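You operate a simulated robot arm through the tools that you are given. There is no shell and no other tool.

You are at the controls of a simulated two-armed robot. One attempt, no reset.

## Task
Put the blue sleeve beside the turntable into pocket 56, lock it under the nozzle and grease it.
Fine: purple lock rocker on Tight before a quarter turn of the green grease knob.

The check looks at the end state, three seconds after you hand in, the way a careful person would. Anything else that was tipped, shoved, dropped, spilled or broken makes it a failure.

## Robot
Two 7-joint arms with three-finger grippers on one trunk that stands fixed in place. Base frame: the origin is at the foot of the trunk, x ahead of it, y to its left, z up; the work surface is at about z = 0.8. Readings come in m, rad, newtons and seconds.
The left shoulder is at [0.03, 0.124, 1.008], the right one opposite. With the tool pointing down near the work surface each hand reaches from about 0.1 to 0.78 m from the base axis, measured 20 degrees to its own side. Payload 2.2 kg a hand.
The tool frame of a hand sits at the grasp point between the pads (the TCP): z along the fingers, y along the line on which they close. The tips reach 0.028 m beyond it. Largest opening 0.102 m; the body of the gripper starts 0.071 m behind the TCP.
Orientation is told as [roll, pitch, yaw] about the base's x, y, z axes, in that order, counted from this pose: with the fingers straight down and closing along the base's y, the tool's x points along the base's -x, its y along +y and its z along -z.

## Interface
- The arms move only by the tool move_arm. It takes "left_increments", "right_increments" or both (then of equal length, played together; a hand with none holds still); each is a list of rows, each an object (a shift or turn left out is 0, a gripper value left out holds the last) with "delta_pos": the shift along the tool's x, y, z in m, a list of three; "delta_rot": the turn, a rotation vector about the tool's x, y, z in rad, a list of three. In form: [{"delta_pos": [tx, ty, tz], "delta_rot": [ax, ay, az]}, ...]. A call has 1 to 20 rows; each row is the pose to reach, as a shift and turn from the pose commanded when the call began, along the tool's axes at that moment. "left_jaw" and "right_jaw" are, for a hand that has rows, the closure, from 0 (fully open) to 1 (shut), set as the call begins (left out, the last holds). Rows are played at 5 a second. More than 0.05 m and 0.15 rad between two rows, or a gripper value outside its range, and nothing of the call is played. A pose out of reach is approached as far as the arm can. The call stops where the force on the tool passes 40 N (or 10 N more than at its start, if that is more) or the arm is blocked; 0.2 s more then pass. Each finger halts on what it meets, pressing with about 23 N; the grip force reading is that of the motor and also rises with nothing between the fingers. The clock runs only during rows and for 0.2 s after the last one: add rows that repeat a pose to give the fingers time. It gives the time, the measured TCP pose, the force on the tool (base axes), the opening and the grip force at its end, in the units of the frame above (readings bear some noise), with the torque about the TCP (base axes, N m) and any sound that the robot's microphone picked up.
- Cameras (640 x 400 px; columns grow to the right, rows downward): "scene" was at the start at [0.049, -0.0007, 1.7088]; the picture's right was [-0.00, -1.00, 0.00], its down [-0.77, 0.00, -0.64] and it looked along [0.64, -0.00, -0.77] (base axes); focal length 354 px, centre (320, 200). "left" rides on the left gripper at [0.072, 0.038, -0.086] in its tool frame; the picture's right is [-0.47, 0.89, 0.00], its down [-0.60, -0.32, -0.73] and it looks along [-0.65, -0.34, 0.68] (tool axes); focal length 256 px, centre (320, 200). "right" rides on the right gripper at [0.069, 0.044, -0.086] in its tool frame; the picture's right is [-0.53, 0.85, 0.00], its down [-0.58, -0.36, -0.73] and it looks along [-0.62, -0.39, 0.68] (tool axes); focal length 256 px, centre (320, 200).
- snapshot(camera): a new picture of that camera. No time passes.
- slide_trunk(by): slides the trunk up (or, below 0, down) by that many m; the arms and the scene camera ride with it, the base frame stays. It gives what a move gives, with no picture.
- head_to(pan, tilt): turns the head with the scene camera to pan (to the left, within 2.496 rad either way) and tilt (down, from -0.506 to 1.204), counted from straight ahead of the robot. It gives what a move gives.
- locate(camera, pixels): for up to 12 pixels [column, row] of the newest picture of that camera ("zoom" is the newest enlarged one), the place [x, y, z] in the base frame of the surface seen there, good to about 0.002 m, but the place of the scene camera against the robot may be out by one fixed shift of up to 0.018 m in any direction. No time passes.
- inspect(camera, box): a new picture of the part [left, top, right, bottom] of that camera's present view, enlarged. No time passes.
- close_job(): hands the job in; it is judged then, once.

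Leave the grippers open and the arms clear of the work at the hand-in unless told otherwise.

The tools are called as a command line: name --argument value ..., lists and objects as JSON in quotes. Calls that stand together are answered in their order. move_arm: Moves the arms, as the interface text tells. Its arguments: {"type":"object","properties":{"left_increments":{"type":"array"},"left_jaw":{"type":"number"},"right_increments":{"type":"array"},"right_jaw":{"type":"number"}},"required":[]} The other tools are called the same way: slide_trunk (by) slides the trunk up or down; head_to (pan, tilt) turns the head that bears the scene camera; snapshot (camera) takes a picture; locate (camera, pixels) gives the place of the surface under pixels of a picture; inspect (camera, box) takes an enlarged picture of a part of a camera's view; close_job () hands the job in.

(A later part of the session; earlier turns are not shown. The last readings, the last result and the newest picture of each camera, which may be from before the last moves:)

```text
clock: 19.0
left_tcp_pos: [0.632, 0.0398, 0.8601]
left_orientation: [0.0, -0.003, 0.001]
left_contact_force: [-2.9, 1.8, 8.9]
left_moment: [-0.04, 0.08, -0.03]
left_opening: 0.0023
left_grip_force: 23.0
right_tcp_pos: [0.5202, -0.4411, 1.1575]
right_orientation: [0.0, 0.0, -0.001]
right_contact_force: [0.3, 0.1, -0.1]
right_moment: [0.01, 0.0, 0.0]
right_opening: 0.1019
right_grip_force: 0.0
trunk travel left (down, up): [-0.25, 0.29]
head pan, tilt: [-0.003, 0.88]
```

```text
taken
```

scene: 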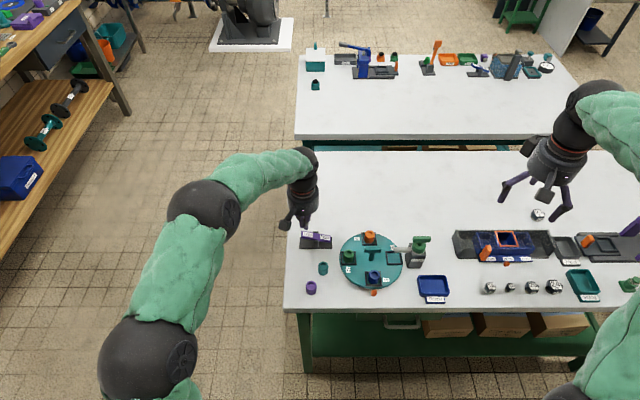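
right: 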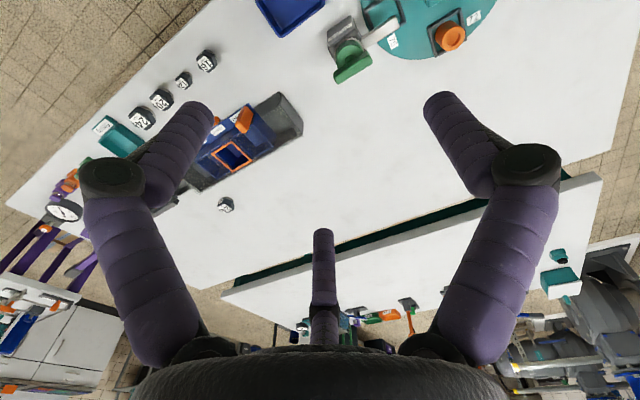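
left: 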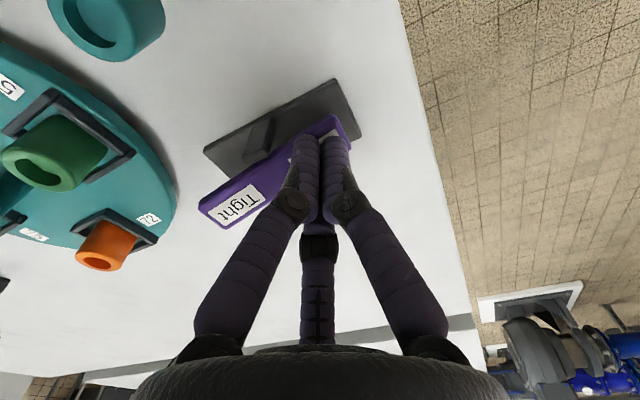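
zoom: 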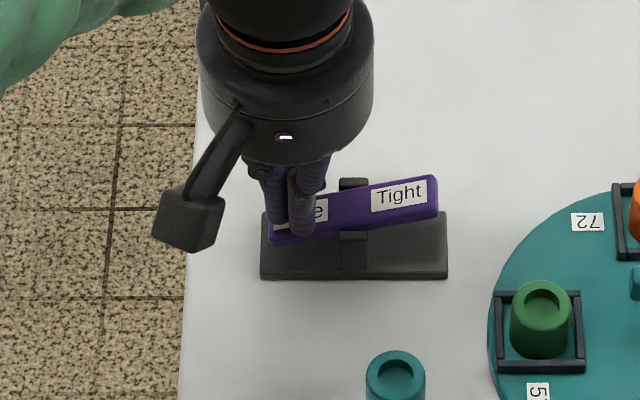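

The rocker flipped: Free end down, Tight end up. I back off upward and see whether it stays.

move_arm --left_increments '[{"delta_pos": [0, 0, -0.02]}, {"delta_pos": [0, 0, -0.06]}, {"delta_pos": [0, 0, -0.1]}, {"delta_pos": [0, 0, -0.14]}, {"delta_pos": [0, 0, -0.14]}]'

inspect --camera "scene" --box '[285, 220, 445, 320]'

snapshot --camera "left"

```text
clock: 20.2
left_tcp_pos: [0.6343, 0.0414, 0.9985]
left_orientation: [0.0, 0.003, -0.001]
left_contact_force: [-0.5, -0.2, -0.7]
left_moment: [-0.01, 0.03, -0.02]
left_opening: 0.0021
left_grip_force: 23.4
right_tcp_pos: [0.5208, -0.4405, 1.1561]
right_orientation: [-0.001, 0.0, -0.001]
right_contact_force: [-0.6, 0.9, -0.3]
right_moment: [-0.01, 0.01, 0.01]
right_opening: 0.102
right_grip_force: 0.1
trunk travel left (down, up): [-0.25, 0.29]
head pan, tilt: [-0.003, 0.88]
```

```text
4.00 times, centred on (365, 270) of scene
```

zoom: 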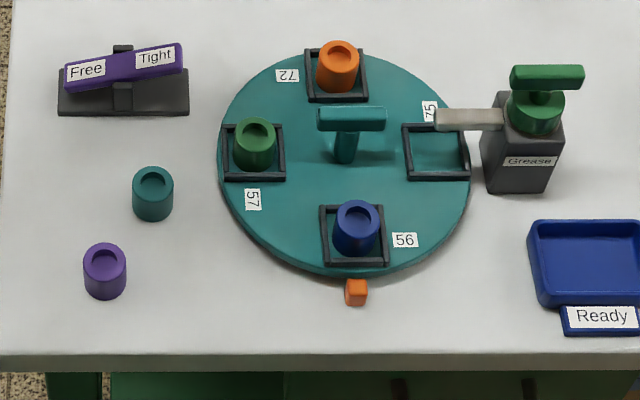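

```text
taken
```

left: 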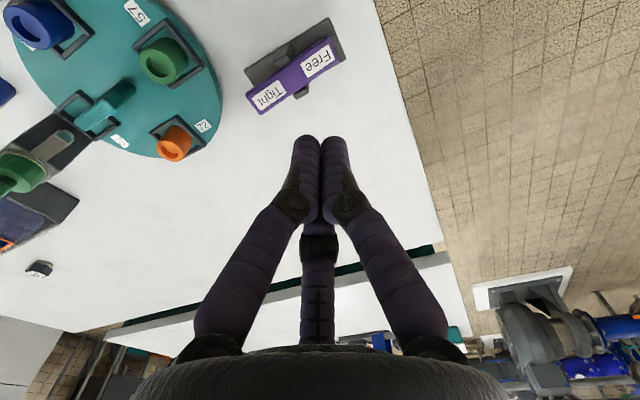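

The rocker stays with Free down. Now the left hand goes over the turntable's T-handle, turning so that the jaws close along x (across the bar, which lies along y).

move_arm --left_increments '[{"delta_pos": [0.006, -0.0174, -0.001], "delta_rot": [0, 0, 0.1428]}, {"delta_pos": [0.012, -0.0347, -0.002], "delta_rot": [0, 0, 0.2856]}, {"delta_pos": [0.018, -0.0521, -0.003], "delta_rot": [0, 0, 0.4284]}, {"delta_pos": [0.024, -0.0695, -0.004], "delta_rot": [0, 0, 0.5712]}, {"delta_pos": [0.03, -0.0868, -0.005], "delta_rot": [0, 0, 0.714]}, {"delta_pos": [0.036, -0.1042, -0.006], "delta_rot": [0, 0, 0.8568]}, {"delta_pos": [0.042, -0.1215, -0.007], "delta_rot": [0, 0, 0.9996]}, {"delta_pos": [0.048, -0.1389, -0.008], "delta_rot": [0, 0, 1.1424]}, {"delta_pos": [0.054, -0.1563, -0.009], "delta_rot": [0, 0, 1.2852]}, {"delta_pos": [0.06, -0.1736, -0.01], "delta_rot": [0, 0, 1.428]}, {"delta_pos": [0.066, -0.191, -0.01], "delta_rot": [0, 0, 1.5708]}, {"delta_pos": [0.066, -0.191, -0.01], "delta_rot": [0, 0, 1.5708]}, {"delta_pos": [0.066, -0.191, -0.01], "delta_rot": [0, 0, 1.5708]}]' --left_jaw 0.5

snapshot --camera "left"

snapshot --camera "scene"

```text
clock: 23.0
left_tcp_pos: [0.5681, -0.1525, 1.0113]
left_orientation: [0.001, 0.001, -1.574]
left_contact_force: [0.1, -0.6, -0.8]
left_moment: [0.0, 0.02, 0.01]
left_opening: 0.0509
left_grip_force: 0.1
right_tcp_pos: [0.5206, -0.4412, 1.1563]
right_orientation: [-0.001, 0.0, 0.001]
right_contact_force: [0.0, -0.5, -1.0]
right_moment: [0.02, -0.01, -0.02]
right_opening: 0.1022
right_grip_force: 0.1
trunk travel left (down, up): [-0.25, 0.29]
head pan, tilt: [-0.003, 0.88]
```

```text
taken
```

left: 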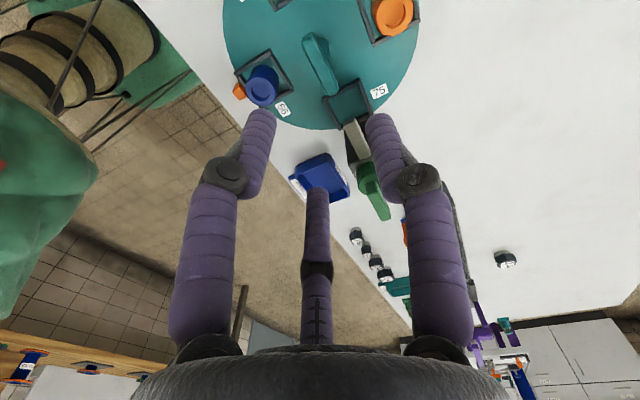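

```text
taken
```

scene: 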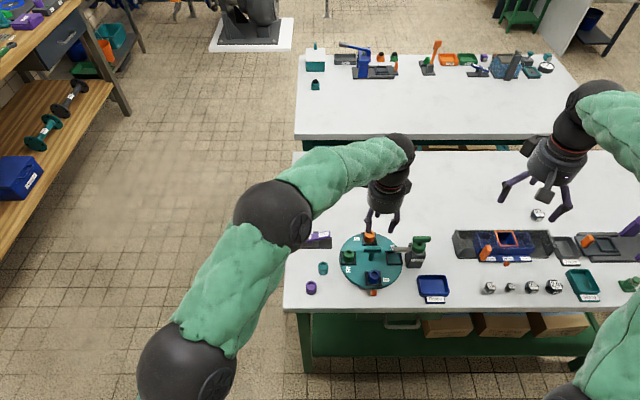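

The hand is over the handle (left view (320,65)). I zoom to measure the bar, the nozzle and the pockets.

inspect --camera "left" --box '[220, 0, 428, 130]'

inspect --camera "left" --box '[280, 20, 376, 110]'

```text
3.08 times, centred on (324, 65) of left
```

zoom: 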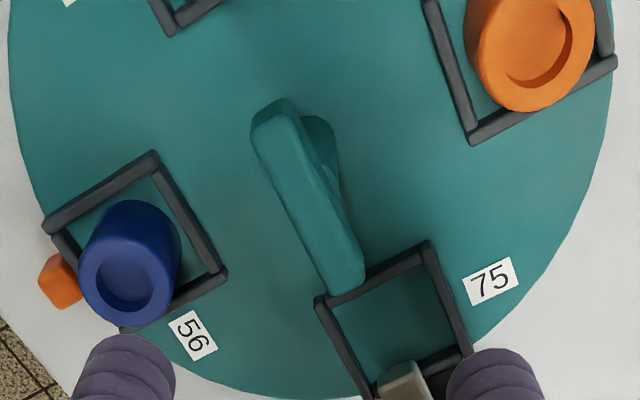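

```text
4.44 times, centred on (328, 65) of left
```

zoom: 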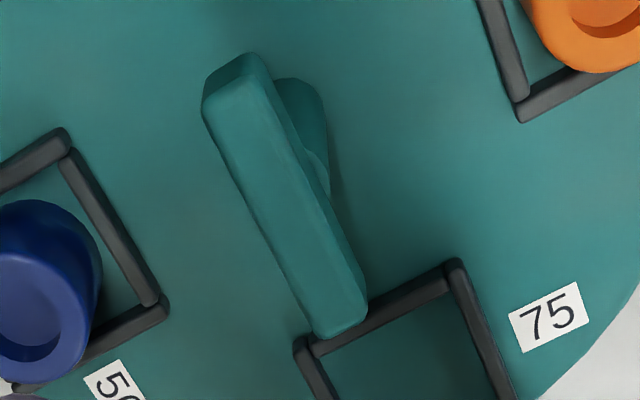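

locate --camera "zoom" --pixels '[[208, 108], [258, 92], [318, 330], [362, 310], [235, 100], [340, 318], [283, 210], [262, 220], [310, 205], [345, 240], [315, 100], [240, 65]]'

```text
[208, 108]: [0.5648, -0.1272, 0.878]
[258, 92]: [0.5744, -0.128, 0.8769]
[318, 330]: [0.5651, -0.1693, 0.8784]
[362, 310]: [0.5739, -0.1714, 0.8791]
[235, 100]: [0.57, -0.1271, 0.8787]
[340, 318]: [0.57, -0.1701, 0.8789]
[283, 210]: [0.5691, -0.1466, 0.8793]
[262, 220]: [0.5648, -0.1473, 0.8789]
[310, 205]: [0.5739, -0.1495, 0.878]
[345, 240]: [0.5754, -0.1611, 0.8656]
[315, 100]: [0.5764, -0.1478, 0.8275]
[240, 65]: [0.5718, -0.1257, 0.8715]
```

Bar: centre (0.5695,-0.149), 11 mm wide, z 0.8655…0.879, with a thicker stem below. I'll go down so the tips end about z = 0.867 and check.

move_arm --left_increments '[{"delta_pos": [0.0037, 0.0014, 0.03]}, {"delta_pos": [0.0037, 0.0014, 0.06]}, {"delta_pos": [0.0037, 0.0014, 0.09]}, {"delta_pos": [0.0037, 0.0014, 0.105]}, {"delta_pos": [0.0037, 0.0014, 0.115]}, {"delta_pos": [0.0037, 0.0014, 0.115]}, {"delta_pos": [0.0037, 0.0014, 0.115]}]' --left_jaw 0.5

snapshot --camera "left"

inspect --camera "scene" --box '[330, 200, 458, 300]'

```text
clock: 24.6
left_tcp_pos: [0.5694, -0.1479, 0.8955]
left_orientation: [0.0, -0.001, -1.571]
left_contact_force: [0.8, 0.6, 0.1]
left_moment: [0.0, 0.03, -0.02]
left_opening: 0.051
left_grip_force: 0.1
right_tcp_pos: [0.5203, -0.4421, 1.1579]
right_orientation: [-0.001, 0.001, -0.001]
right_contact_force: [0.6, -0.3, -0.3]
right_moment: [-0.03, -0.01, 0.04]
right_opening: 0.1018
right_grip_force: 0.0
trunk travel left (down, up): [-0.25, 0.29]
head pan, tilt: [-0.003, 0.88]
```

```text
taken
```

left: 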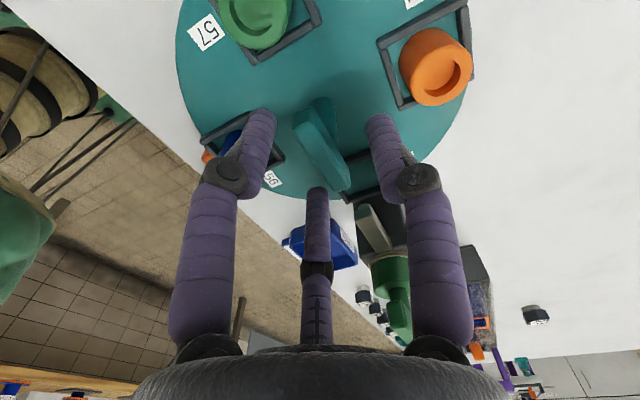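

```text
4.00 times, centred on (394, 250) of scene
```

zoom: 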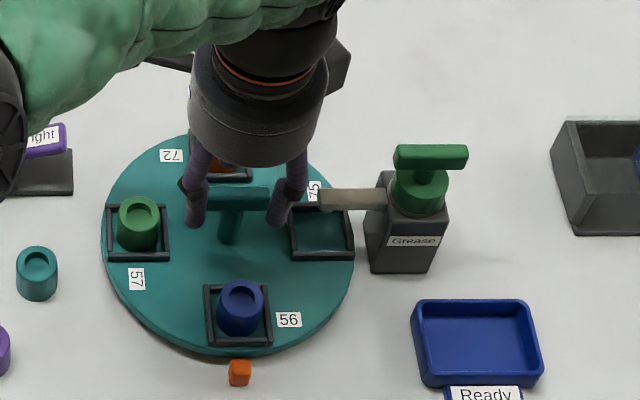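

The bar lies between the fingers. I close the jaws on it.

move_arm --left_increments '[{"delta_pos": [0, 0, 0]}, {"delta_pos": [0, 0, 0]}, {"delta_pos": [0, 0, 0]}, {"delta_pos": [0, 0, 0]}]' --left_jaw 1

inspect --camera "scene" --box '[330, 200, 458, 300]'

inspect --camera "left" --box '[200, 60, 440, 220]'

```text
clock: 25.6
left_tcp_pos: [0.5661, -0.1477, 0.8946]
left_orientation: [-0.003, 0.003, -1.572]
left_contact_force: [-16.8, -1.0, -3.9]
left_moment: [0.38, 0.29, -0.02]
left_opening: 0.0201
left_grip_force: 45.0
right_tcp_pos: [0.5188, -0.4418, 1.1579]
right_orientation: [-0.002, -0.001, -0.001]
right_contact_force: [0.1, -1.3, 0.4]
right_moment: [-0.01, 0.0, 0.03]
right_opening: 0.1019
right_grip_force: 0.1
trunk travel left (down, up): [-0.25, 0.29]
head pan, tilt: [-0.003, 0.88]
```

```text
4.00 times, centred on (394, 250) of scene
```

zoom: 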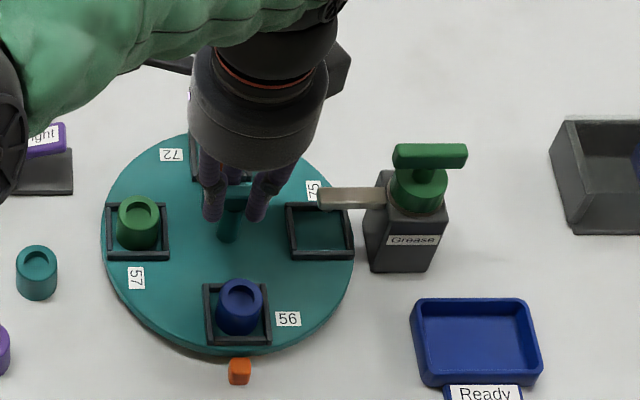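

```text
2.50 times, centred on (320, 140) of left
```

zoom: 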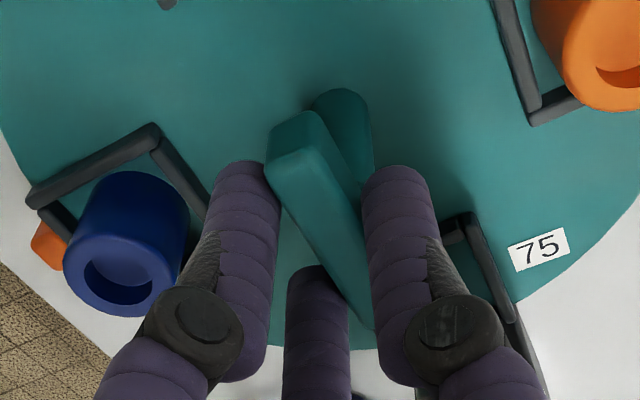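

The bar is gripped, but the opening of 0.020, 45 N and a -17 N side force show the hand really grips with three fingers (self-centring with the bar about 4 mm off the TCP). I'll relax sideways by about 4 mm towards -x so the arm isn't pushing on the handle.

move_arm --left_increments '[{"delta_pos": [0, -0.002, 0]}, {"delta_pos": [0, -0.0038, 0]}, {"delta_pos": [0, -0.0038, 0]}, {"delta_pos": [0, -0.0038, 0]}]'

inspect --camera "scene" --box '[330, 200, 458, 300]'

```text
clock: 26.6
left_tcp_pos: [0.565, -0.1476, 0.8955]
left_orientation: [-0.002, 0.001, -1.571]
left_contact_force: [-1.2, 0.1, -9.4]
left_moment: [0.75, 0.0, -0.02]
left_opening: 0.0201
left_grip_force: 44.2
right_tcp_pos: [0.5213, -0.4415, 1.1558]
right_orientation: [0.001, -0.001, 0.001]
right_contact_force: [-0.1, 0.6, -0.3]
right_moment: [0.0, -0.01, -0.03]
right_opening: 0.1019
right_grip_force: 0.0
trunk travel left (down, up): [-0.25, 0.29]
head pan, tilt: [-0.003, 0.88]
```

```text
4.00 times, centred on (394, 250) of scene
```

zoom: 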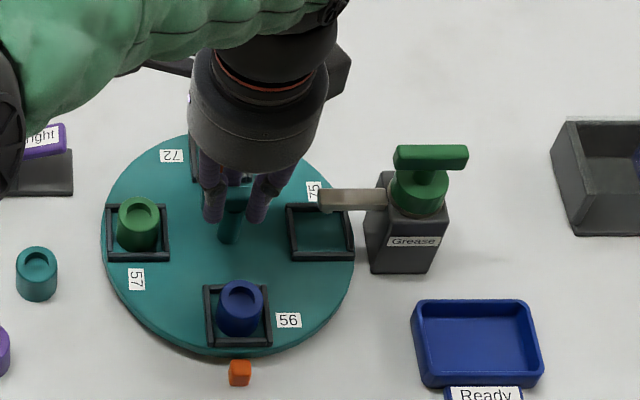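

Side force is gone. Now a small trial turn of about 0.24 rad counter-clockwise (as seen from above), which carries pocket 56 towards the nozzle.

move_arm --left_increments '[{"delta_pos": [-0.0003, 0, 0], "delta_rot": [0, 0, -0.08]}, {"delta_pos": [-0.0007, 0.0001, 0], "delta_rot": [0, 0, -0.16]}, {"delta_pos": [-0.001, 0.0001, 0], "delta_rot": [0, 0, -0.24]}, {"delta_pos": [-0.001, 0.0001, 0], "delta_rot": [0, 0, -0.24]}]'

inspect --camera "scene" --box '[330, 200, 458, 300]'

```text
clock: 27.6
left_tcp_pos: [0.5654, -0.1494, 0.8959]
left_orientation: [0.001, 0.0, -1.331]
left_contact_force: [-0.3, -2.4, -6.1]
left_moment: [0.04, -0.02, -0.01]
left_opening: 0.0202
left_grip_force: 44.7
right_tcp_pos: [0.5209, -0.4421, 1.1558]
right_orientation: [0.0, 0.001, 0.001]
right_contact_force: [0.0, 1.1, -0.3]
right_moment: [0.01, 0.01, 0.01]
right_opening: 0.1021
right_grip_force: 0.1
trunk travel left (down, up): [-0.25, 0.29]
head pan, tilt: [-0.003, 0.88]
```

```text
4.00 times, centred on (394, 250) of scene
```

zoom: 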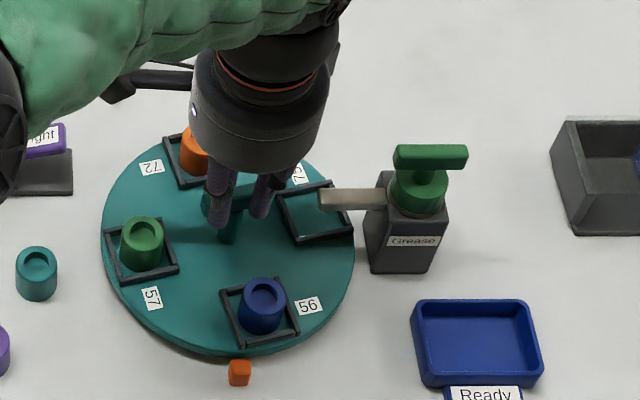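

It turns freely and the sleeves ride along. Before turning on, I check the nozzle's height against the blue sleeve's top (true 0.851), via the scene zoom.

inspect --camera "scene" --box '[370, 225, 434, 275]'

locate --camera "scene" --pixels '[[397, 247], [405, 248], [401, 251], [399, 249], [420, 239], [412, 260], [416, 247], [440, 240], [383, 270], [350, 258], [382, 268], [360, 240]]'

```text
8.00 times, centred on (402, 250) of scene
```

zoom: 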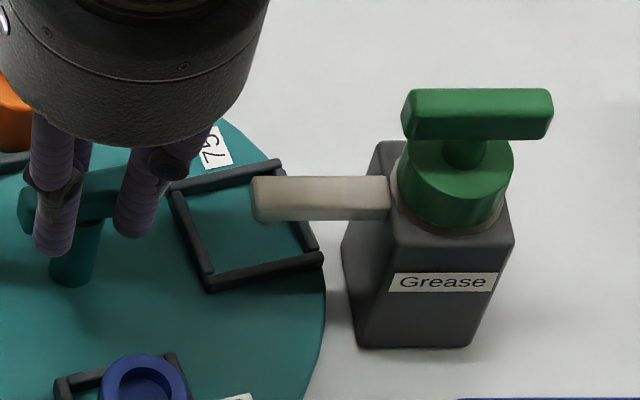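

```text
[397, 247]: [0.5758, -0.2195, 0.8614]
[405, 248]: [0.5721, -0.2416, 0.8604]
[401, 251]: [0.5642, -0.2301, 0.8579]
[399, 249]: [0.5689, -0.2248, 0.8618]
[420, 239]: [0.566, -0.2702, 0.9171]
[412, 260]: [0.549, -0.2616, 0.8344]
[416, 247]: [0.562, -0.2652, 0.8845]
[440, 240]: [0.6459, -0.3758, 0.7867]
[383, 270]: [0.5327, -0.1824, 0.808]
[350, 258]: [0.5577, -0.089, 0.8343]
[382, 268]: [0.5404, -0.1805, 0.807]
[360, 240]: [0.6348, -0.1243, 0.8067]
```

The nozzle's top reads 0.861 in scene terms (true about 0.874), so the sleeve (0.851) passes under it. I continue the turn by the remaining 1.331 rad about the handle axis.

move_arm --left_increments '[{"delta_pos": [-0.00056, 4e-05, 0], "delta_rot": [0, 0, -0.1331]}, {"delta_pos": [-0.0011, 0.00015, 0], "delta_rot": [0, 0, -0.2662]}, {"delta_pos": [-0.0016, 0.0003, 0], "delta_rot": [0, 0, -0.3993]}, {"delta_pos": [-0.0021, 0.0006, 0], "delta_rot": [0, 0, -0.5324]}, {"delta_pos": [-0.0026, 0.0009, 0], "delta_rot": [0, 0, -0.6655]}, {"delta_pos": [-0.003, 0.0013, 0], "delta_rot": [0, 0, -0.7986]}, {"delta_pos": [-0.0034, 0.0017, 0], "delta_rot": [0, 0, -0.9317]}, {"delta_pos": [-0.0037, 0.0022, 0], "delta_rot": [0, 0, -1.0648]}, {"delta_pos": [-0.0039, 0.0027, 0], "delta_rot": [0, 0, -1.1979]}, {"delta_pos": [-0.0041, 0.0032, 0], "delta_rot": [0, 0, -1.331]}, {"delta_pos": [-0.0041, 0.0032, 0], "delta_rot": [0, 0, -1.331]}, {"delta_pos": [-0.0041, 0.0032, 0], "delta_rot": [0, 0, -1.331]}]'

inspect --camera "scene" --box '[330, 200, 458, 300]'

snapshot --camera "left"

```text
clock: 30.2
left_tcp_pos: [0.5676, -0.1549, 0.896]
left_orientation: [-0.001, 0.001, 0.003]
left_contact_force: [-8.1, -29.3, 3.1]
left_moment: [-0.61, 1.18, 0.0]
left_opening: 0.02
left_grip_force: 44.7
right_tcp_pos: [0.5203, -0.4428, 1.1561]
right_orientation: [0.002, 0.0, 0.0]
right_contact_force: [0.0, -0.4, 0.1]
right_moment: [0.0, 0.02, 0.04]
right_opening: 0.1019
right_grip_force: 0.0
trunk travel left (down, up): [-0.25, 0.29]
head pan, tilt: [-0.003, 0.88]
```

```text
4.00 times, centred on (394, 250) of scene
```

zoom: 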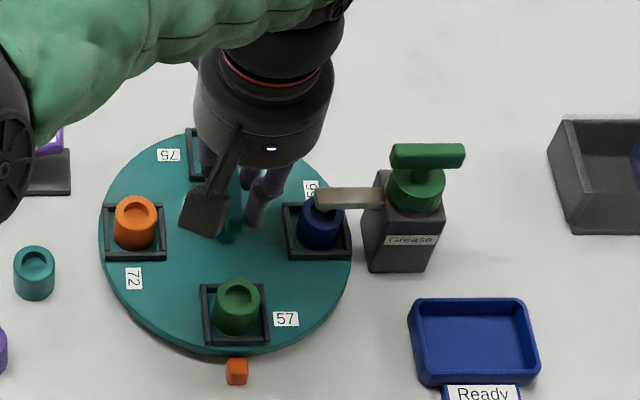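

```text
taken
```

left: 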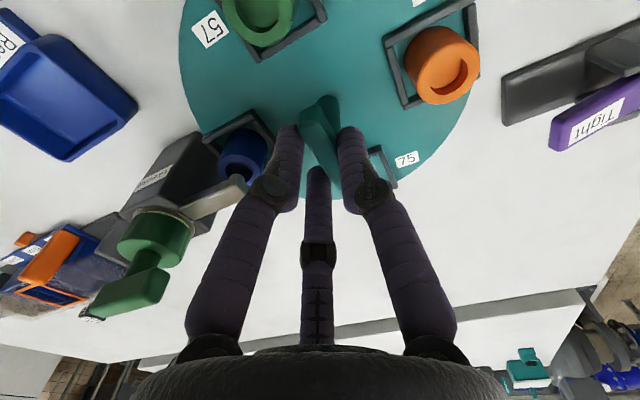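

Pocket 56 with the blue sleeve is now under the nozzle. There's a 29 N side force from my turning centre being ~3 mm off (true axis ≈ (0.570,-0.150)); I relax that before letting go.

move_arm --left_increments '[{"delta_pos": [0.0008, -0.0015, 0]}, {"delta_pos": [0.0016, -0.003, 0]}, {"delta_pos": [0.0016, -0.003, 0]}, {"delta_pos": [0.0016, -0.003, 0]}]'

inspect --camera "scene" --box '[330, 200, 458, 300]'

inspect --camera "left" --box '[160, 80, 400, 240]'

```text
clock: 31.2
left_tcp_pos: [0.5665, -0.1542, 0.896]
left_orientation: [0.003, -0.002, -0.001]
left_contact_force: [0.5, -17.1, 2.8]
left_moment: [-0.33, 0.47, -0.02]
left_opening: 0.0202
left_grip_force: 45.1
right_tcp_pos: [0.5214, -0.4423, 1.1565]
right_orientation: [0.001, 0.001, 0.0]
right_contact_force: [0.7, -0.1, 1.0]
right_moment: [0.03, -0.02, 0.0]
right_opening: 0.1021
right_grip_force: 0.0
trunk travel left (down, up): [-0.25, 0.29]
head pan, tilt: [-0.003, 0.88]
```

```text
4.00 times, centred on (394, 250) of scene
```

zoom: 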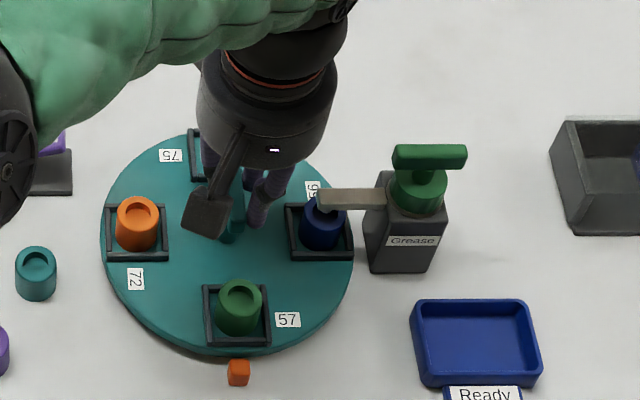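

```text
2.50 times, centred on (280, 160) of left
```

zoom: 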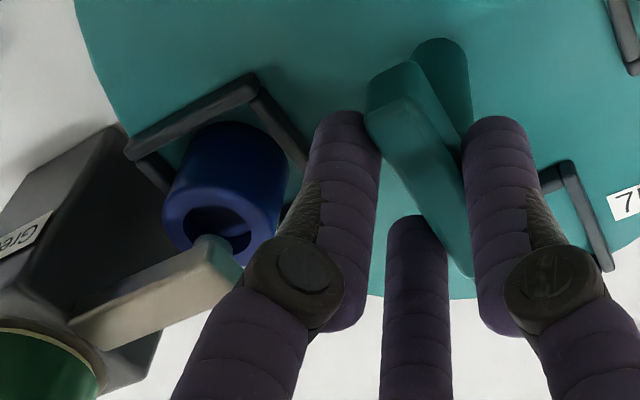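

Still -17 N in y; I relax a further 4 mm that way.

move_arm --left_increments '[{"delta_pos": [0.0, -0.002, 0]}, {"delta_pos": [0.0, -0.0038, 0]}, {"delta_pos": [0.0, -0.0038, 0]}, {"delta_pos": [0.0, -0.0038, 0]}]'

inspect --camera "scene" --box '[330, 200, 458, 300]'

```text
clock: 32.2
left_tcp_pos: [0.5678, -0.1536, 0.8956]
left_orientation: [0.001, 0.001, 0.001]
left_contact_force: [1.2, 18.1, 4.2]
left_moment: [0.47, -1.16, 0.01]
left_opening: 0.0202
left_grip_force: 44.7
right_tcp_pos: [0.5203, -0.4389, 1.1581]
right_orientation: [-0.002, 0.0, 0.0]
right_contact_force: [0.4, 1.2, -0.3]
right_moment: [0.0, 0.03, 0.0]
right_opening: 0.1017
right_grip_force: 0.1
trunk travel left (down, up): [-0.25, 0.29]
head pan, tilt: [-0.003, 0.88]
```

```text
4.00 times, centred on (394, 250) of scene
```

zoom: 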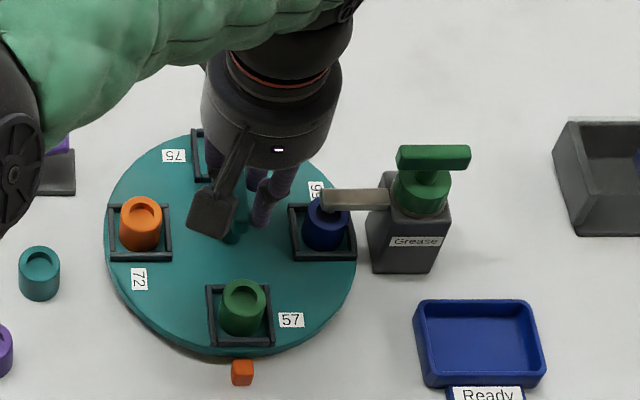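

Overshot: now +18 N. I go back 1.9 mm.

move_arm --left_increments '[{"delta_pos": [0.0, 0.001, 0]}, {"delta_pos": [0.0, 0.0019, 0]}, {"delta_pos": [0.0, 0.0019, 0]}, {"delta_pos": [0.0, 0.0019, 0]}]'

inspect --camera "left" --box '[160, 0, 480, 200]'

```text
clock: 33.2
left_tcp_pos: [0.5681, -0.1554, 0.8955]
left_orientation: [-0.003, 0.0, 0.0]
left_contact_force: [3.8, 20.2, 11.1]
left_moment: [0.54, 0.71, 0.02]
left_opening: 0.02
left_grip_force: 44.7
right_tcp_pos: [0.5216, -0.4384, 1.1579]
right_orientation: [-0.003, 0.0, 0.0]
right_contact_force: [0.3, 0.0, 1.6]
right_moment: [0.01, 0.02, 0.01]
right_opening: 0.102
right_grip_force: 0.1
trunk travel left (down, up): [-0.25, 0.29]
head pan, tilt: [-0.003, 0.88]
```

```text
2.00 times, centred on (320, 100) of left
```

zoom: 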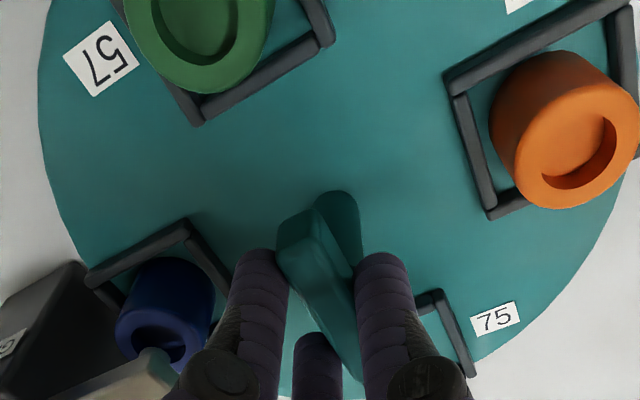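

The force reading looks like it is swinging; I hold still for a moment and read again.

move_arm --left_increments '[{"delta_pos": [0, 0, 0]}, {"delta_pos": [0, 0, 0]}, {"delta_pos": [0, 0, 0]}, {"delta_pos": [0, 0, 0]}, {"delta_pos": [0, 0, 0]}]'

snapshot --camera "scene"

```text
clock: 34.4
left_tcp_pos: [0.5671, -0.1544, 0.8948]
left_orientation: [0.001, 0.0, 0.001]
left_contact_force: [4.3, 21.3, 11.1]
left_moment: [0.6, 0.22, 0.03]
left_opening: 0.02
left_grip_force: 44.9
right_tcp_pos: [0.5198, -0.4384, 1.1571]
right_orientation: [-0.002, 0.0, 0.001]
right_contact_force: [-0.2, 0.2, -0.7]
right_moment: [0.02, 0.0, -0.02]
right_opening: 0.1019
right_grip_force: 0.1
trunk travel left (down, up): [-0.25, 0.29]
head pan, tilt: [-0.003, 0.88]
```

```text
taken
```

scene: 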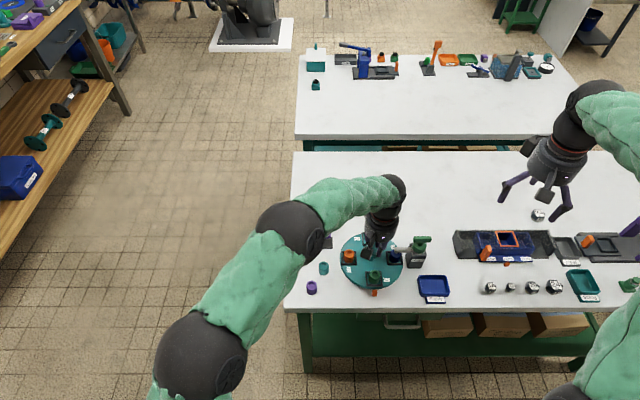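

The force is steady at +21 N; I ease another 3 mm in +y and read.

move_arm --left_increments '[{"delta_pos": [0, 0.0015, 0]}, {"delta_pos": [0, 0.003, 0]}, {"delta_pos": [0, 0.003, 0]}, {"delta_pos": [0, 0.003, 0]}]'

```text
clock: 35.4
left_tcp_pos: [0.5678, -0.1552, 0.8951]
left_orientation: [-0.004, -0.001, 0.002]
left_contact_force: [5.2, 2.8, 11.5]
left_moment: [0.12, 0.77, -0.03]
left_opening: 0.0202
left_grip_force: 44.7
right_tcp_pos: [0.5204, -0.4408, 1.1568]
right_orientation: [0.0, 0.0, 0.001]
right_contact_force: [0.0, 0.1, -0.6]
right_moment: [-0.01, 0.0, -0.01]
right_opening: 0.1022
right_grip_force: 0.0
trunk travel left (down, up): [-0.25, 0.29]
head pan, tilt: [-0.003, 0.88]
```

Side force nearly zero now. I let go, opening to about 0.045.

move_arm --left_increments '[{"delta_pos": [0, 0, 0]}, {"delta_pos": [0, 0, 0]}, {"delta_pos": [0, 0, 0]}]' --left_jaw 0.56

inspect --camera "left" --box '[160, 0, 480, 200]'

inspect --camera "scene" --box '[330, 200, 458, 300]'

```text
clock: 36.2
left_tcp_pos: [0.567, -0.1538, 0.8932]
left_orientation: [0.001, -0.001, 0.0]
left_contact_force: [-0.4, -0.7, -0.3]
left_moment: [-0.01, 0.0, 0.0]
left_opening: 0.0451
left_grip_force: 0.1
right_tcp_pos: [0.5211, -0.4418, 1.1558]
right_orientation: [0.0, 0.001, 0.0]
right_contact_force: [0.2, -0.9, -0.2]
right_moment: [0.0, 0.01, -0.01]
right_opening: 0.1019
right_grip_force: 0.0
trunk travel left (down, up): [-0.25, 0.29]
head pan, tilt: [-0.003, 0.88]
```

```text
2.00 times, centred on (320, 100) of left
```

zoom: 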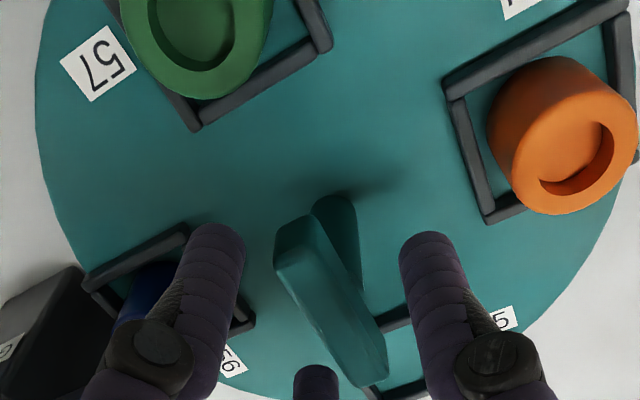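

```text
4.00 times, centred on (394, 250) of scene
```

zoom: 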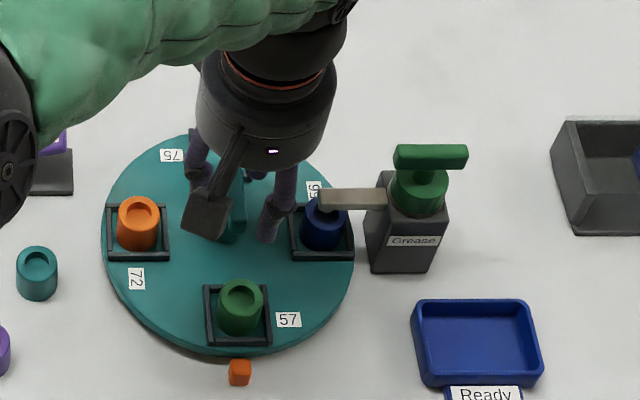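

Released cleanly with the table where it should be. I lift the left hand straight up and check the alignment.

move_arm --left_increments '[{"delta_pos": [0, 0, -0.02]}, {"delta_pos": [0, 0, -0.06]}, {"delta_pos": [0, 0, -0.1]}, {"delta_pos": [0, 0, -0.14]}, {"delta_pos": [0, 0, -0.14]}]'

snapshot --camera "left"

inspect --camera "left" --box '[200, 20, 440, 170]'

```text
clock: 37.4
left_tcp_pos: [0.5684, -0.1515, 1.0348]
left_orientation: [0.001, 0.003, 0.001]
left_contact_force: [1.5, 0.1, 0.2]
left_moment: [0.02, 0.0, -0.02]
left_opening: 0.0449
left_grip_force: 0.1
right_tcp_pos: [0.5218, -0.4416, 1.1564]
right_orientation: [-0.002, 0.0, 0.001]
right_contact_force: [0.0, 0.3, -0.4]
right_moment: [0.01, -0.01, 0.0]
right_opening: 0.1018
right_grip_force: 0.1
trunk travel left (down, up): [-0.25, 0.29]
head pan, tilt: [-0.003, 0.88]
```

```text
taken
```

left: 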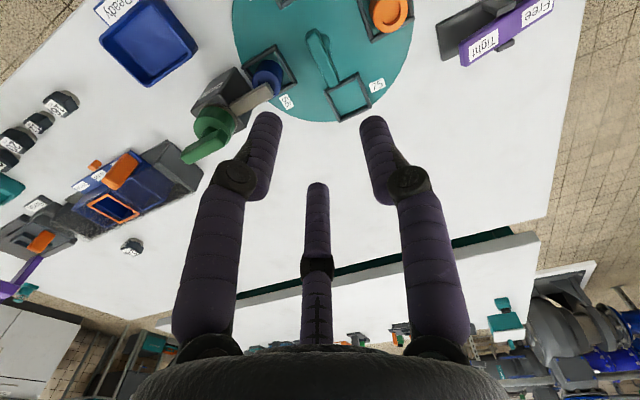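

```text
2.67 times, centred on (320, 95) of left
```

zoom: 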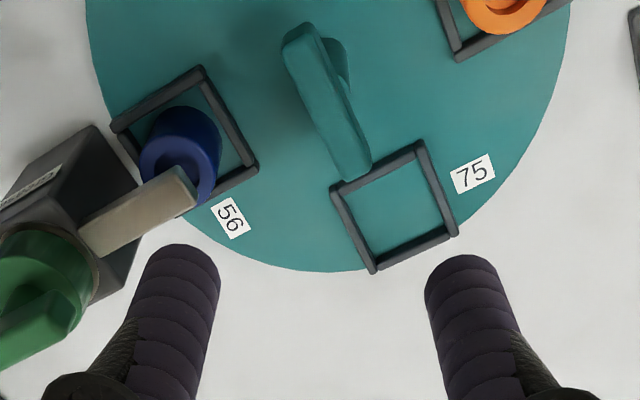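

I measure the handle bar's angle, pocket 56's corners and the nozzle tip.

locate --camera "zoom" --pixels '[[290, 48], [345, 176], [314, 32], [368, 158], [300, 42], [357, 168], [115, 125], [202, 72], [254, 168], [180, 172], [192, 205], [130, 240]]'

inspect --camera "left" --box '[225, 40, 305, 110]'

```text
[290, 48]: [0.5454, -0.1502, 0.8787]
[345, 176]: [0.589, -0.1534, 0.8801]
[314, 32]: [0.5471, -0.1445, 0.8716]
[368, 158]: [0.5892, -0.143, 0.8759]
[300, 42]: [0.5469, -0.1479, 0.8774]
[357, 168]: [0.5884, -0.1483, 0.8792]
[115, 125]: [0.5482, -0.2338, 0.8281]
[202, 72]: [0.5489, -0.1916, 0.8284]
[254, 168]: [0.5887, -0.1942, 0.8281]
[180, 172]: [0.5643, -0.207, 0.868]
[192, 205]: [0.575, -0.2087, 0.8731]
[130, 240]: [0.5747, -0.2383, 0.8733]
```

```text
5.71 times, centred on (265, 75) of left
```

zoom: 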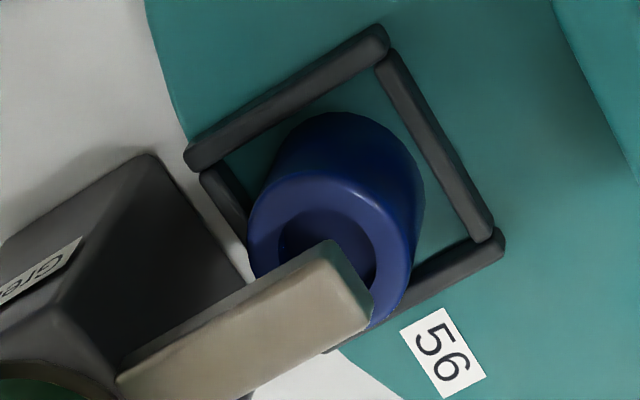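

locate --camera "zoom" --pixels '[[205, 155], [250, 125], [300, 93], [350, 60], [375, 45], [395, 75], [420, 120], [445, 165], [470, 210], [345, 265], [355, 315], [250, 350]]'

inspect --camera "left" --box '[295, 20, 385, 90]'

```text
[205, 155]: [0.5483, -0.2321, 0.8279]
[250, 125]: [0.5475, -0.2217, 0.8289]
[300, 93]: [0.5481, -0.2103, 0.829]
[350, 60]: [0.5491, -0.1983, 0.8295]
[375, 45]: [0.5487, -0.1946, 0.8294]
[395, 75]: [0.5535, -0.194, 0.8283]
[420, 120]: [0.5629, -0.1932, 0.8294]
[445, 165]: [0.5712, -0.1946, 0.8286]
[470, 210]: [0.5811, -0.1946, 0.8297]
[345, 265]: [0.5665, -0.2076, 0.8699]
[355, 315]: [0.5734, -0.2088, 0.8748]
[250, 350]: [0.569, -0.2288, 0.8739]
```

```text
5.71 times, centred on (340, 55) of left
```

zoom: 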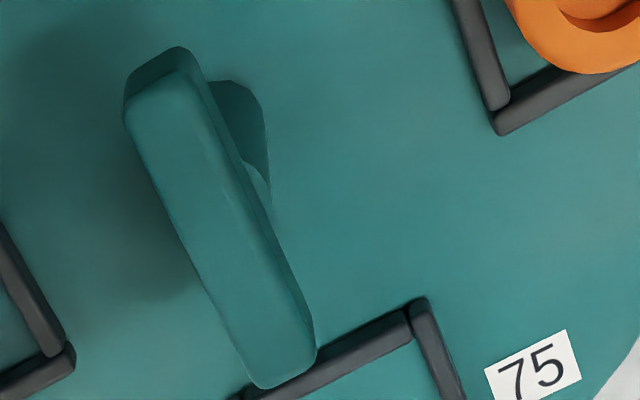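

locate --camera "zoom" --pixels '[[165, 105], [190, 160], [215, 215], [240, 270], [265, 325], [280, 360], [132, 125], [170, 205], [205, 280], [240, 355], [200, 95], [300, 325]]'

```text
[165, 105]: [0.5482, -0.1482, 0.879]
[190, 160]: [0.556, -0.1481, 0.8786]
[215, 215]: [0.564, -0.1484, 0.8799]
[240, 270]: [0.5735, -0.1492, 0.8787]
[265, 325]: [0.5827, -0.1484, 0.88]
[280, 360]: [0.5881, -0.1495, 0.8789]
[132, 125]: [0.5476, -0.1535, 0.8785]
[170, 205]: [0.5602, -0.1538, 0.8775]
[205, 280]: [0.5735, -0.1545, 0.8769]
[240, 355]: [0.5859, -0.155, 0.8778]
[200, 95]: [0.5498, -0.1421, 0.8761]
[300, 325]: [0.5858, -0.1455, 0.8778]
```

The table looks under-turned by maybe 1–2°. I'll move the left hand out to above the rocker (jaws shut), clear of the view, and measure the table's angle with the scene camera.

move_arm --left_increments '[{"delta_pos": [-0.013, 0.0261, 0]}, {"delta_pos": [-0.026, 0.0522, 0]}, {"delta_pos": [-0.039, 0.0783, 0]}, {"delta_pos": [-0.0521, 0.1044, 0]}, {"delta_pos": [-0.0651, 0.1305, 0]}, {"delta_pos": [-0.0651, 0.1305, 0]}, {"delta_pos": [-0.0651, 0.1305, 0]}]' --left_jaw 1

inspect --camera "scene" --box '[330, 225, 442, 295]'

snapshot --camera "left"

```text
clock: 39.0
left_tcp_pos: [0.6318, -0.0226, 1.0331]
left_orientation: [0.0, -0.001, 0.0]
left_contact_force: [0.4, -0.2, 0.9]
left_moment: [-0.01, -0.04, 0.0]
left_opening: 0.0021
left_grip_force: 23.2
right_tcp_pos: [0.5197, -0.4404, 1.1558]
right_orientation: [0.002, 0.0, 0.001]
right_contact_force: [-0.1, 0.5, 0.9]
right_moment: [0.03, 0.0, -0.01]
right_opening: 0.102
right_grip_force: 0.0
trunk travel left (down, up): [-0.25, 0.29]
head pan, tilt: [-0.003, 0.88]
```

```text
5.71 times, centred on (386, 260) of scene
```

zoom: 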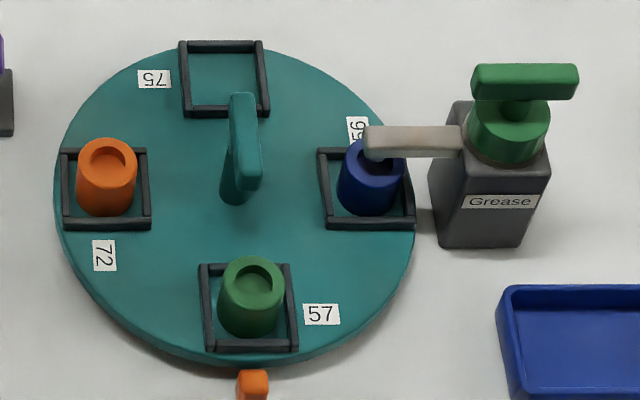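

```text
taken
```

left: 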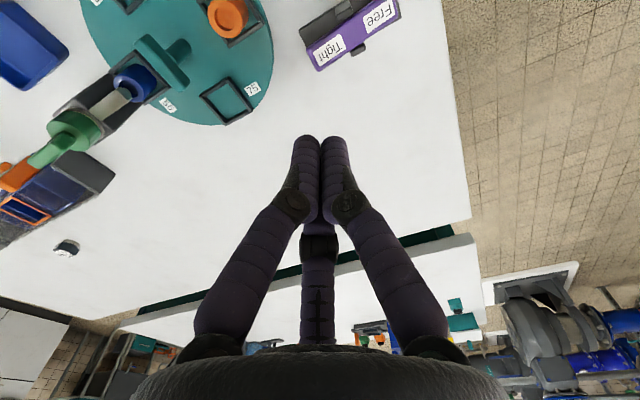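

inspect --camera "scene" --box '[360, 265, 392, 291]'

inspect --camera "scene" --box '[336, 245, 416, 270]'

inspect --camera "scene" --box '[360, 228, 392, 262]'

```text
15.38 times, centred on (376, 278) of scene
```

zoom: 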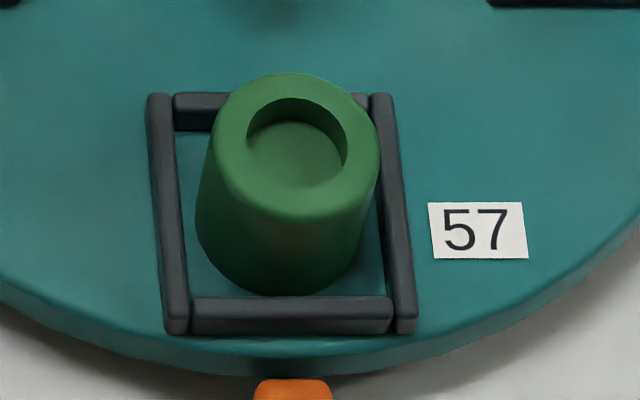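

```text
8.00 times, centred on (376, 258) of scene
```

zoom: 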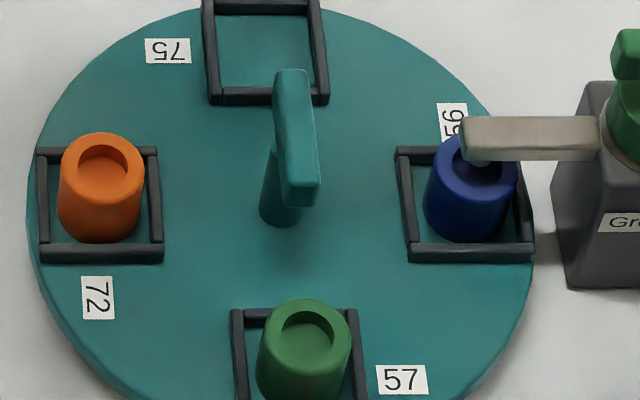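

```text
11.76 times, centred on (376, 245) of scene
```

zoom: 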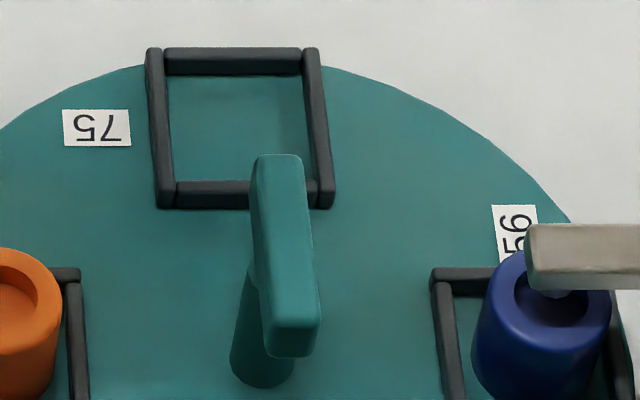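

In the scene zooms the frames of 72 and 56 lie level with each other (bottom rows both 262) and 57's near bar is level, so the table is at 90° within a fraction of a degree. Now I press the Tight end (about y = -0.021) down the same way as before.

move_arm --left_increments '[{"delta_pos": [-0.0015, 0.0015, 0.04]}, {"delta_pos": [-0.0015, 0.0015, 0.08]}, {"delta_pos": [-0.0015, 0.0015, 0.11]}, {"delta_pos": [-0.0015, 0.0015, 0.11]}]'

snapshot --camera "left"

```text
clock: 40.0
left_tcp_pos: [0.6322, -0.0193, 0.9232]
left_orientation: [-0.001, 0.0, 0.0]
left_contact_force: [0.3, -0.6, 1.0]
left_moment: [0.03, 0.01, -0.02]
left_opening: 0.0022
left_grip_force: 22.6
right_tcp_pos: [0.52, -0.4409, 1.1562]
right_orientation: [0.0, -0.001, 0.0]
right_contact_force: [0.3, -0.5, 0.6]
right_moment: [-0.02, 0.0, -0.02]
right_opening: 0.102
right_grip_force: 0.1
trunk travel left (down, up): [-0.25, 0.29]
head pan, tilt: [-0.003, 0.88]
```

```text
taken
```

left: 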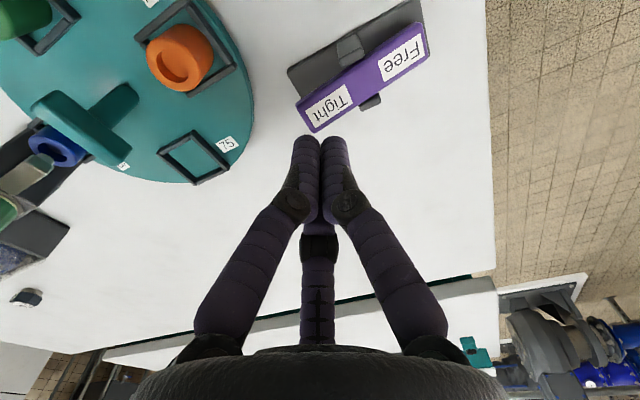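

The fingertips are over the Tight label (325,108). I press down in small steps.

move_arm --left_increments '[{"delta_pos": [0, -0.001, 0.02]}, {"delta_pos": [0, -0.001, 0.036]}, {"delta_pos": [0, -0.001, 0.041]}, {"delta_pos": [0, -0.001, 0.045]}, {"delta_pos": [0, -0.001, 0.049]}, {"delta_pos": [0, -0.001, 0.053]}, {"delta_pos": [0, -0.001, 0.057]}, {"delta_pos": [0, -0.001, 0.06]}, {"delta_pos": [0, -0.001, 0.0625]}]'

snapshot --camera "left"

inspect --camera "scene" --box '[285, 210, 445, 310]'

```text
clock: 42.0
left_tcp_pos: [0.6345, -0.0217, 0.862]
left_orientation: [0.001, -0.001, 0.001]
left_contact_force: [0.1, -2.6, 1.5]
left_moment: [-0.1, -0.02, 0.01]
left_opening: 0.002
left_grip_force: 22.3
right_tcp_pos: [0.5212, -0.4401, 1.1573]
right_orientation: [0.0, -0.003, 0.0]
right_contact_force: [0.2, -0.5, 0.7]
right_moment: [0.0, 0.02, 0.0]
right_opening: 0.102
right_grip_force: 0.0
trunk travel left (down, up): [-0.25, 0.29]
head pan, tilt: [-0.003, 0.88]
```

```text
taken
```

left: 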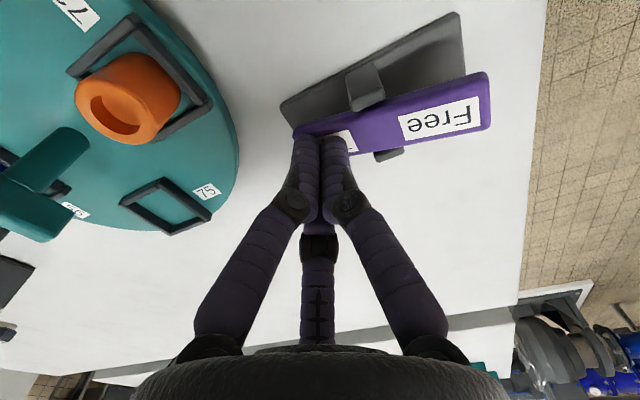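

```text
4.00 times, centred on (365, 260) of scene
```

zoom: 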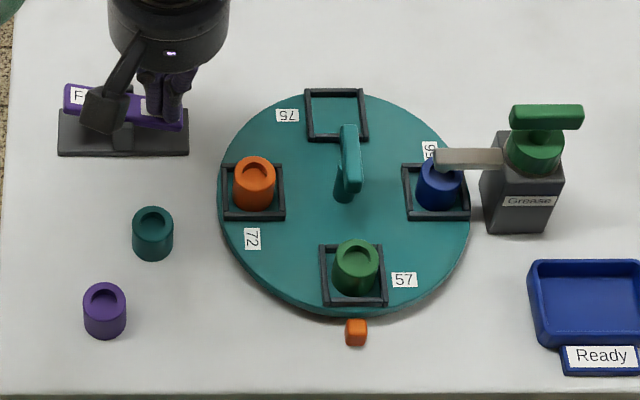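

The Tight end went down. I press 2 mm more to be sure it's seated, then lift straight up.

move_arm --left_increments '[{"delta_pos": [0, 0, 0.001]}, {"delta_pos": [0, 0, 0.002]}, {"delta_pos": [0, 0, 0.002]}]'

move_arm --left_increments '[{"delta_pos": [0, 0, -0.02]}, {"delta_pos": [0, 0, -0.06]}, {"delta_pos": [0, 0, -0.1]}, {"delta_pos": [0, 0, -0.14]}, {"delta_pos": [0, 0.03, -0.17]}, {"delta_pos": [0, 0.07, -0.2]}, {"delta_pos": [0, 0.11, -0.23]}, {"delta_pos": [0, 0.15, -0.26]}, {"delta_pos": [0, 0.19, -0.29]}, {"delta_pos": [0, 0.22, -0.3]}, {"delta_pos": [0, 0.22, -0.3]}]'

inspect --camera "scene" --box '[285, 210, 445, 310]'

snapshot --camera "left"

```text
clock: 42.8
left_tcp_pos: [0.6346, -0.0229, 0.8608]
left_orientation: [0.001, -0.002, -0.001]
left_contact_force: [-1.2, 0.8, 13.2]
left_moment: [0.2, 0.03, 0.03]
left_opening: 0.0023
left_grip_force: 22.5
right_tcp_pos: [0.5192, -0.4418, 1.1574]
right_orientation: [0.001, -0.001, -0.001]
right_contact_force: [0.0, -0.8, -0.1]
right_moment: [0.0, 0.0, -0.01]
right_opening: 0.1021
right_grip_force: 0.0
trunk travel left (down, up): [-0.25, 0.29]
head pan, tilt: [-0.003, 0.88]
```

```text
clock: 45.2
left_tcp_pos: [0.6319, 0.1982, 1.1602]
left_orientation: [-0.001, 0.0, -0.001]
left_contact_force: [-0.4, -1.5, -0.3]
left_moment: [-0.03, 0.0, 0.0]
left_opening: 0.0021
left_grip_force: 23.1
right_tcp_pos: [0.5201, -0.4403, 1.1567]
right_orientation: [-0.001, -0.001, -0.001]
right_contact_force: [0.1, -0.1, 0.6]
right_moment: [0.03, 0.01, 0.01]
right_opening: 0.102
right_grip_force: 0.1
trunk travel left (down, up): [-0.25, 0.29]
head pan, tilt: [-0.003, 0.88]
```

```text
4.00 times, centred on (365, 260) of scene
```

zoom: 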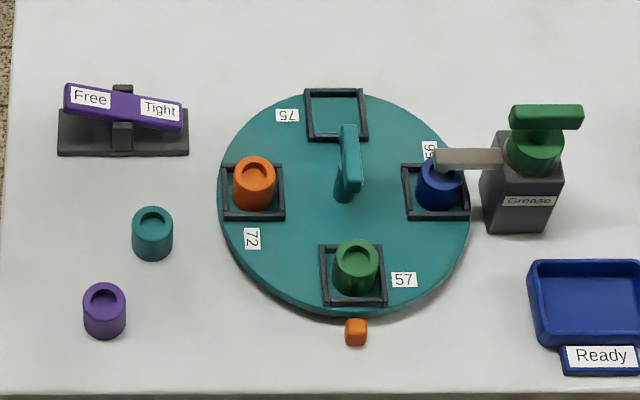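

```text
taken
```

left: 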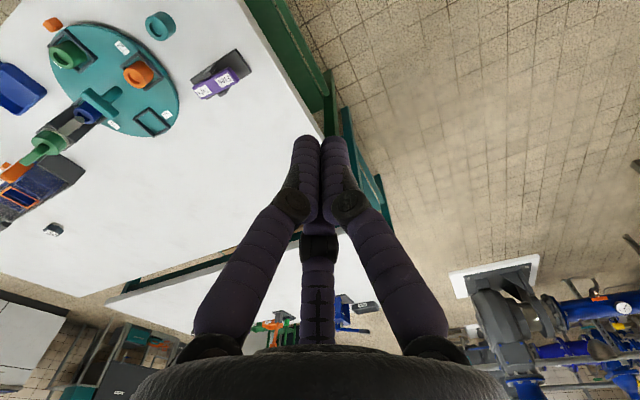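

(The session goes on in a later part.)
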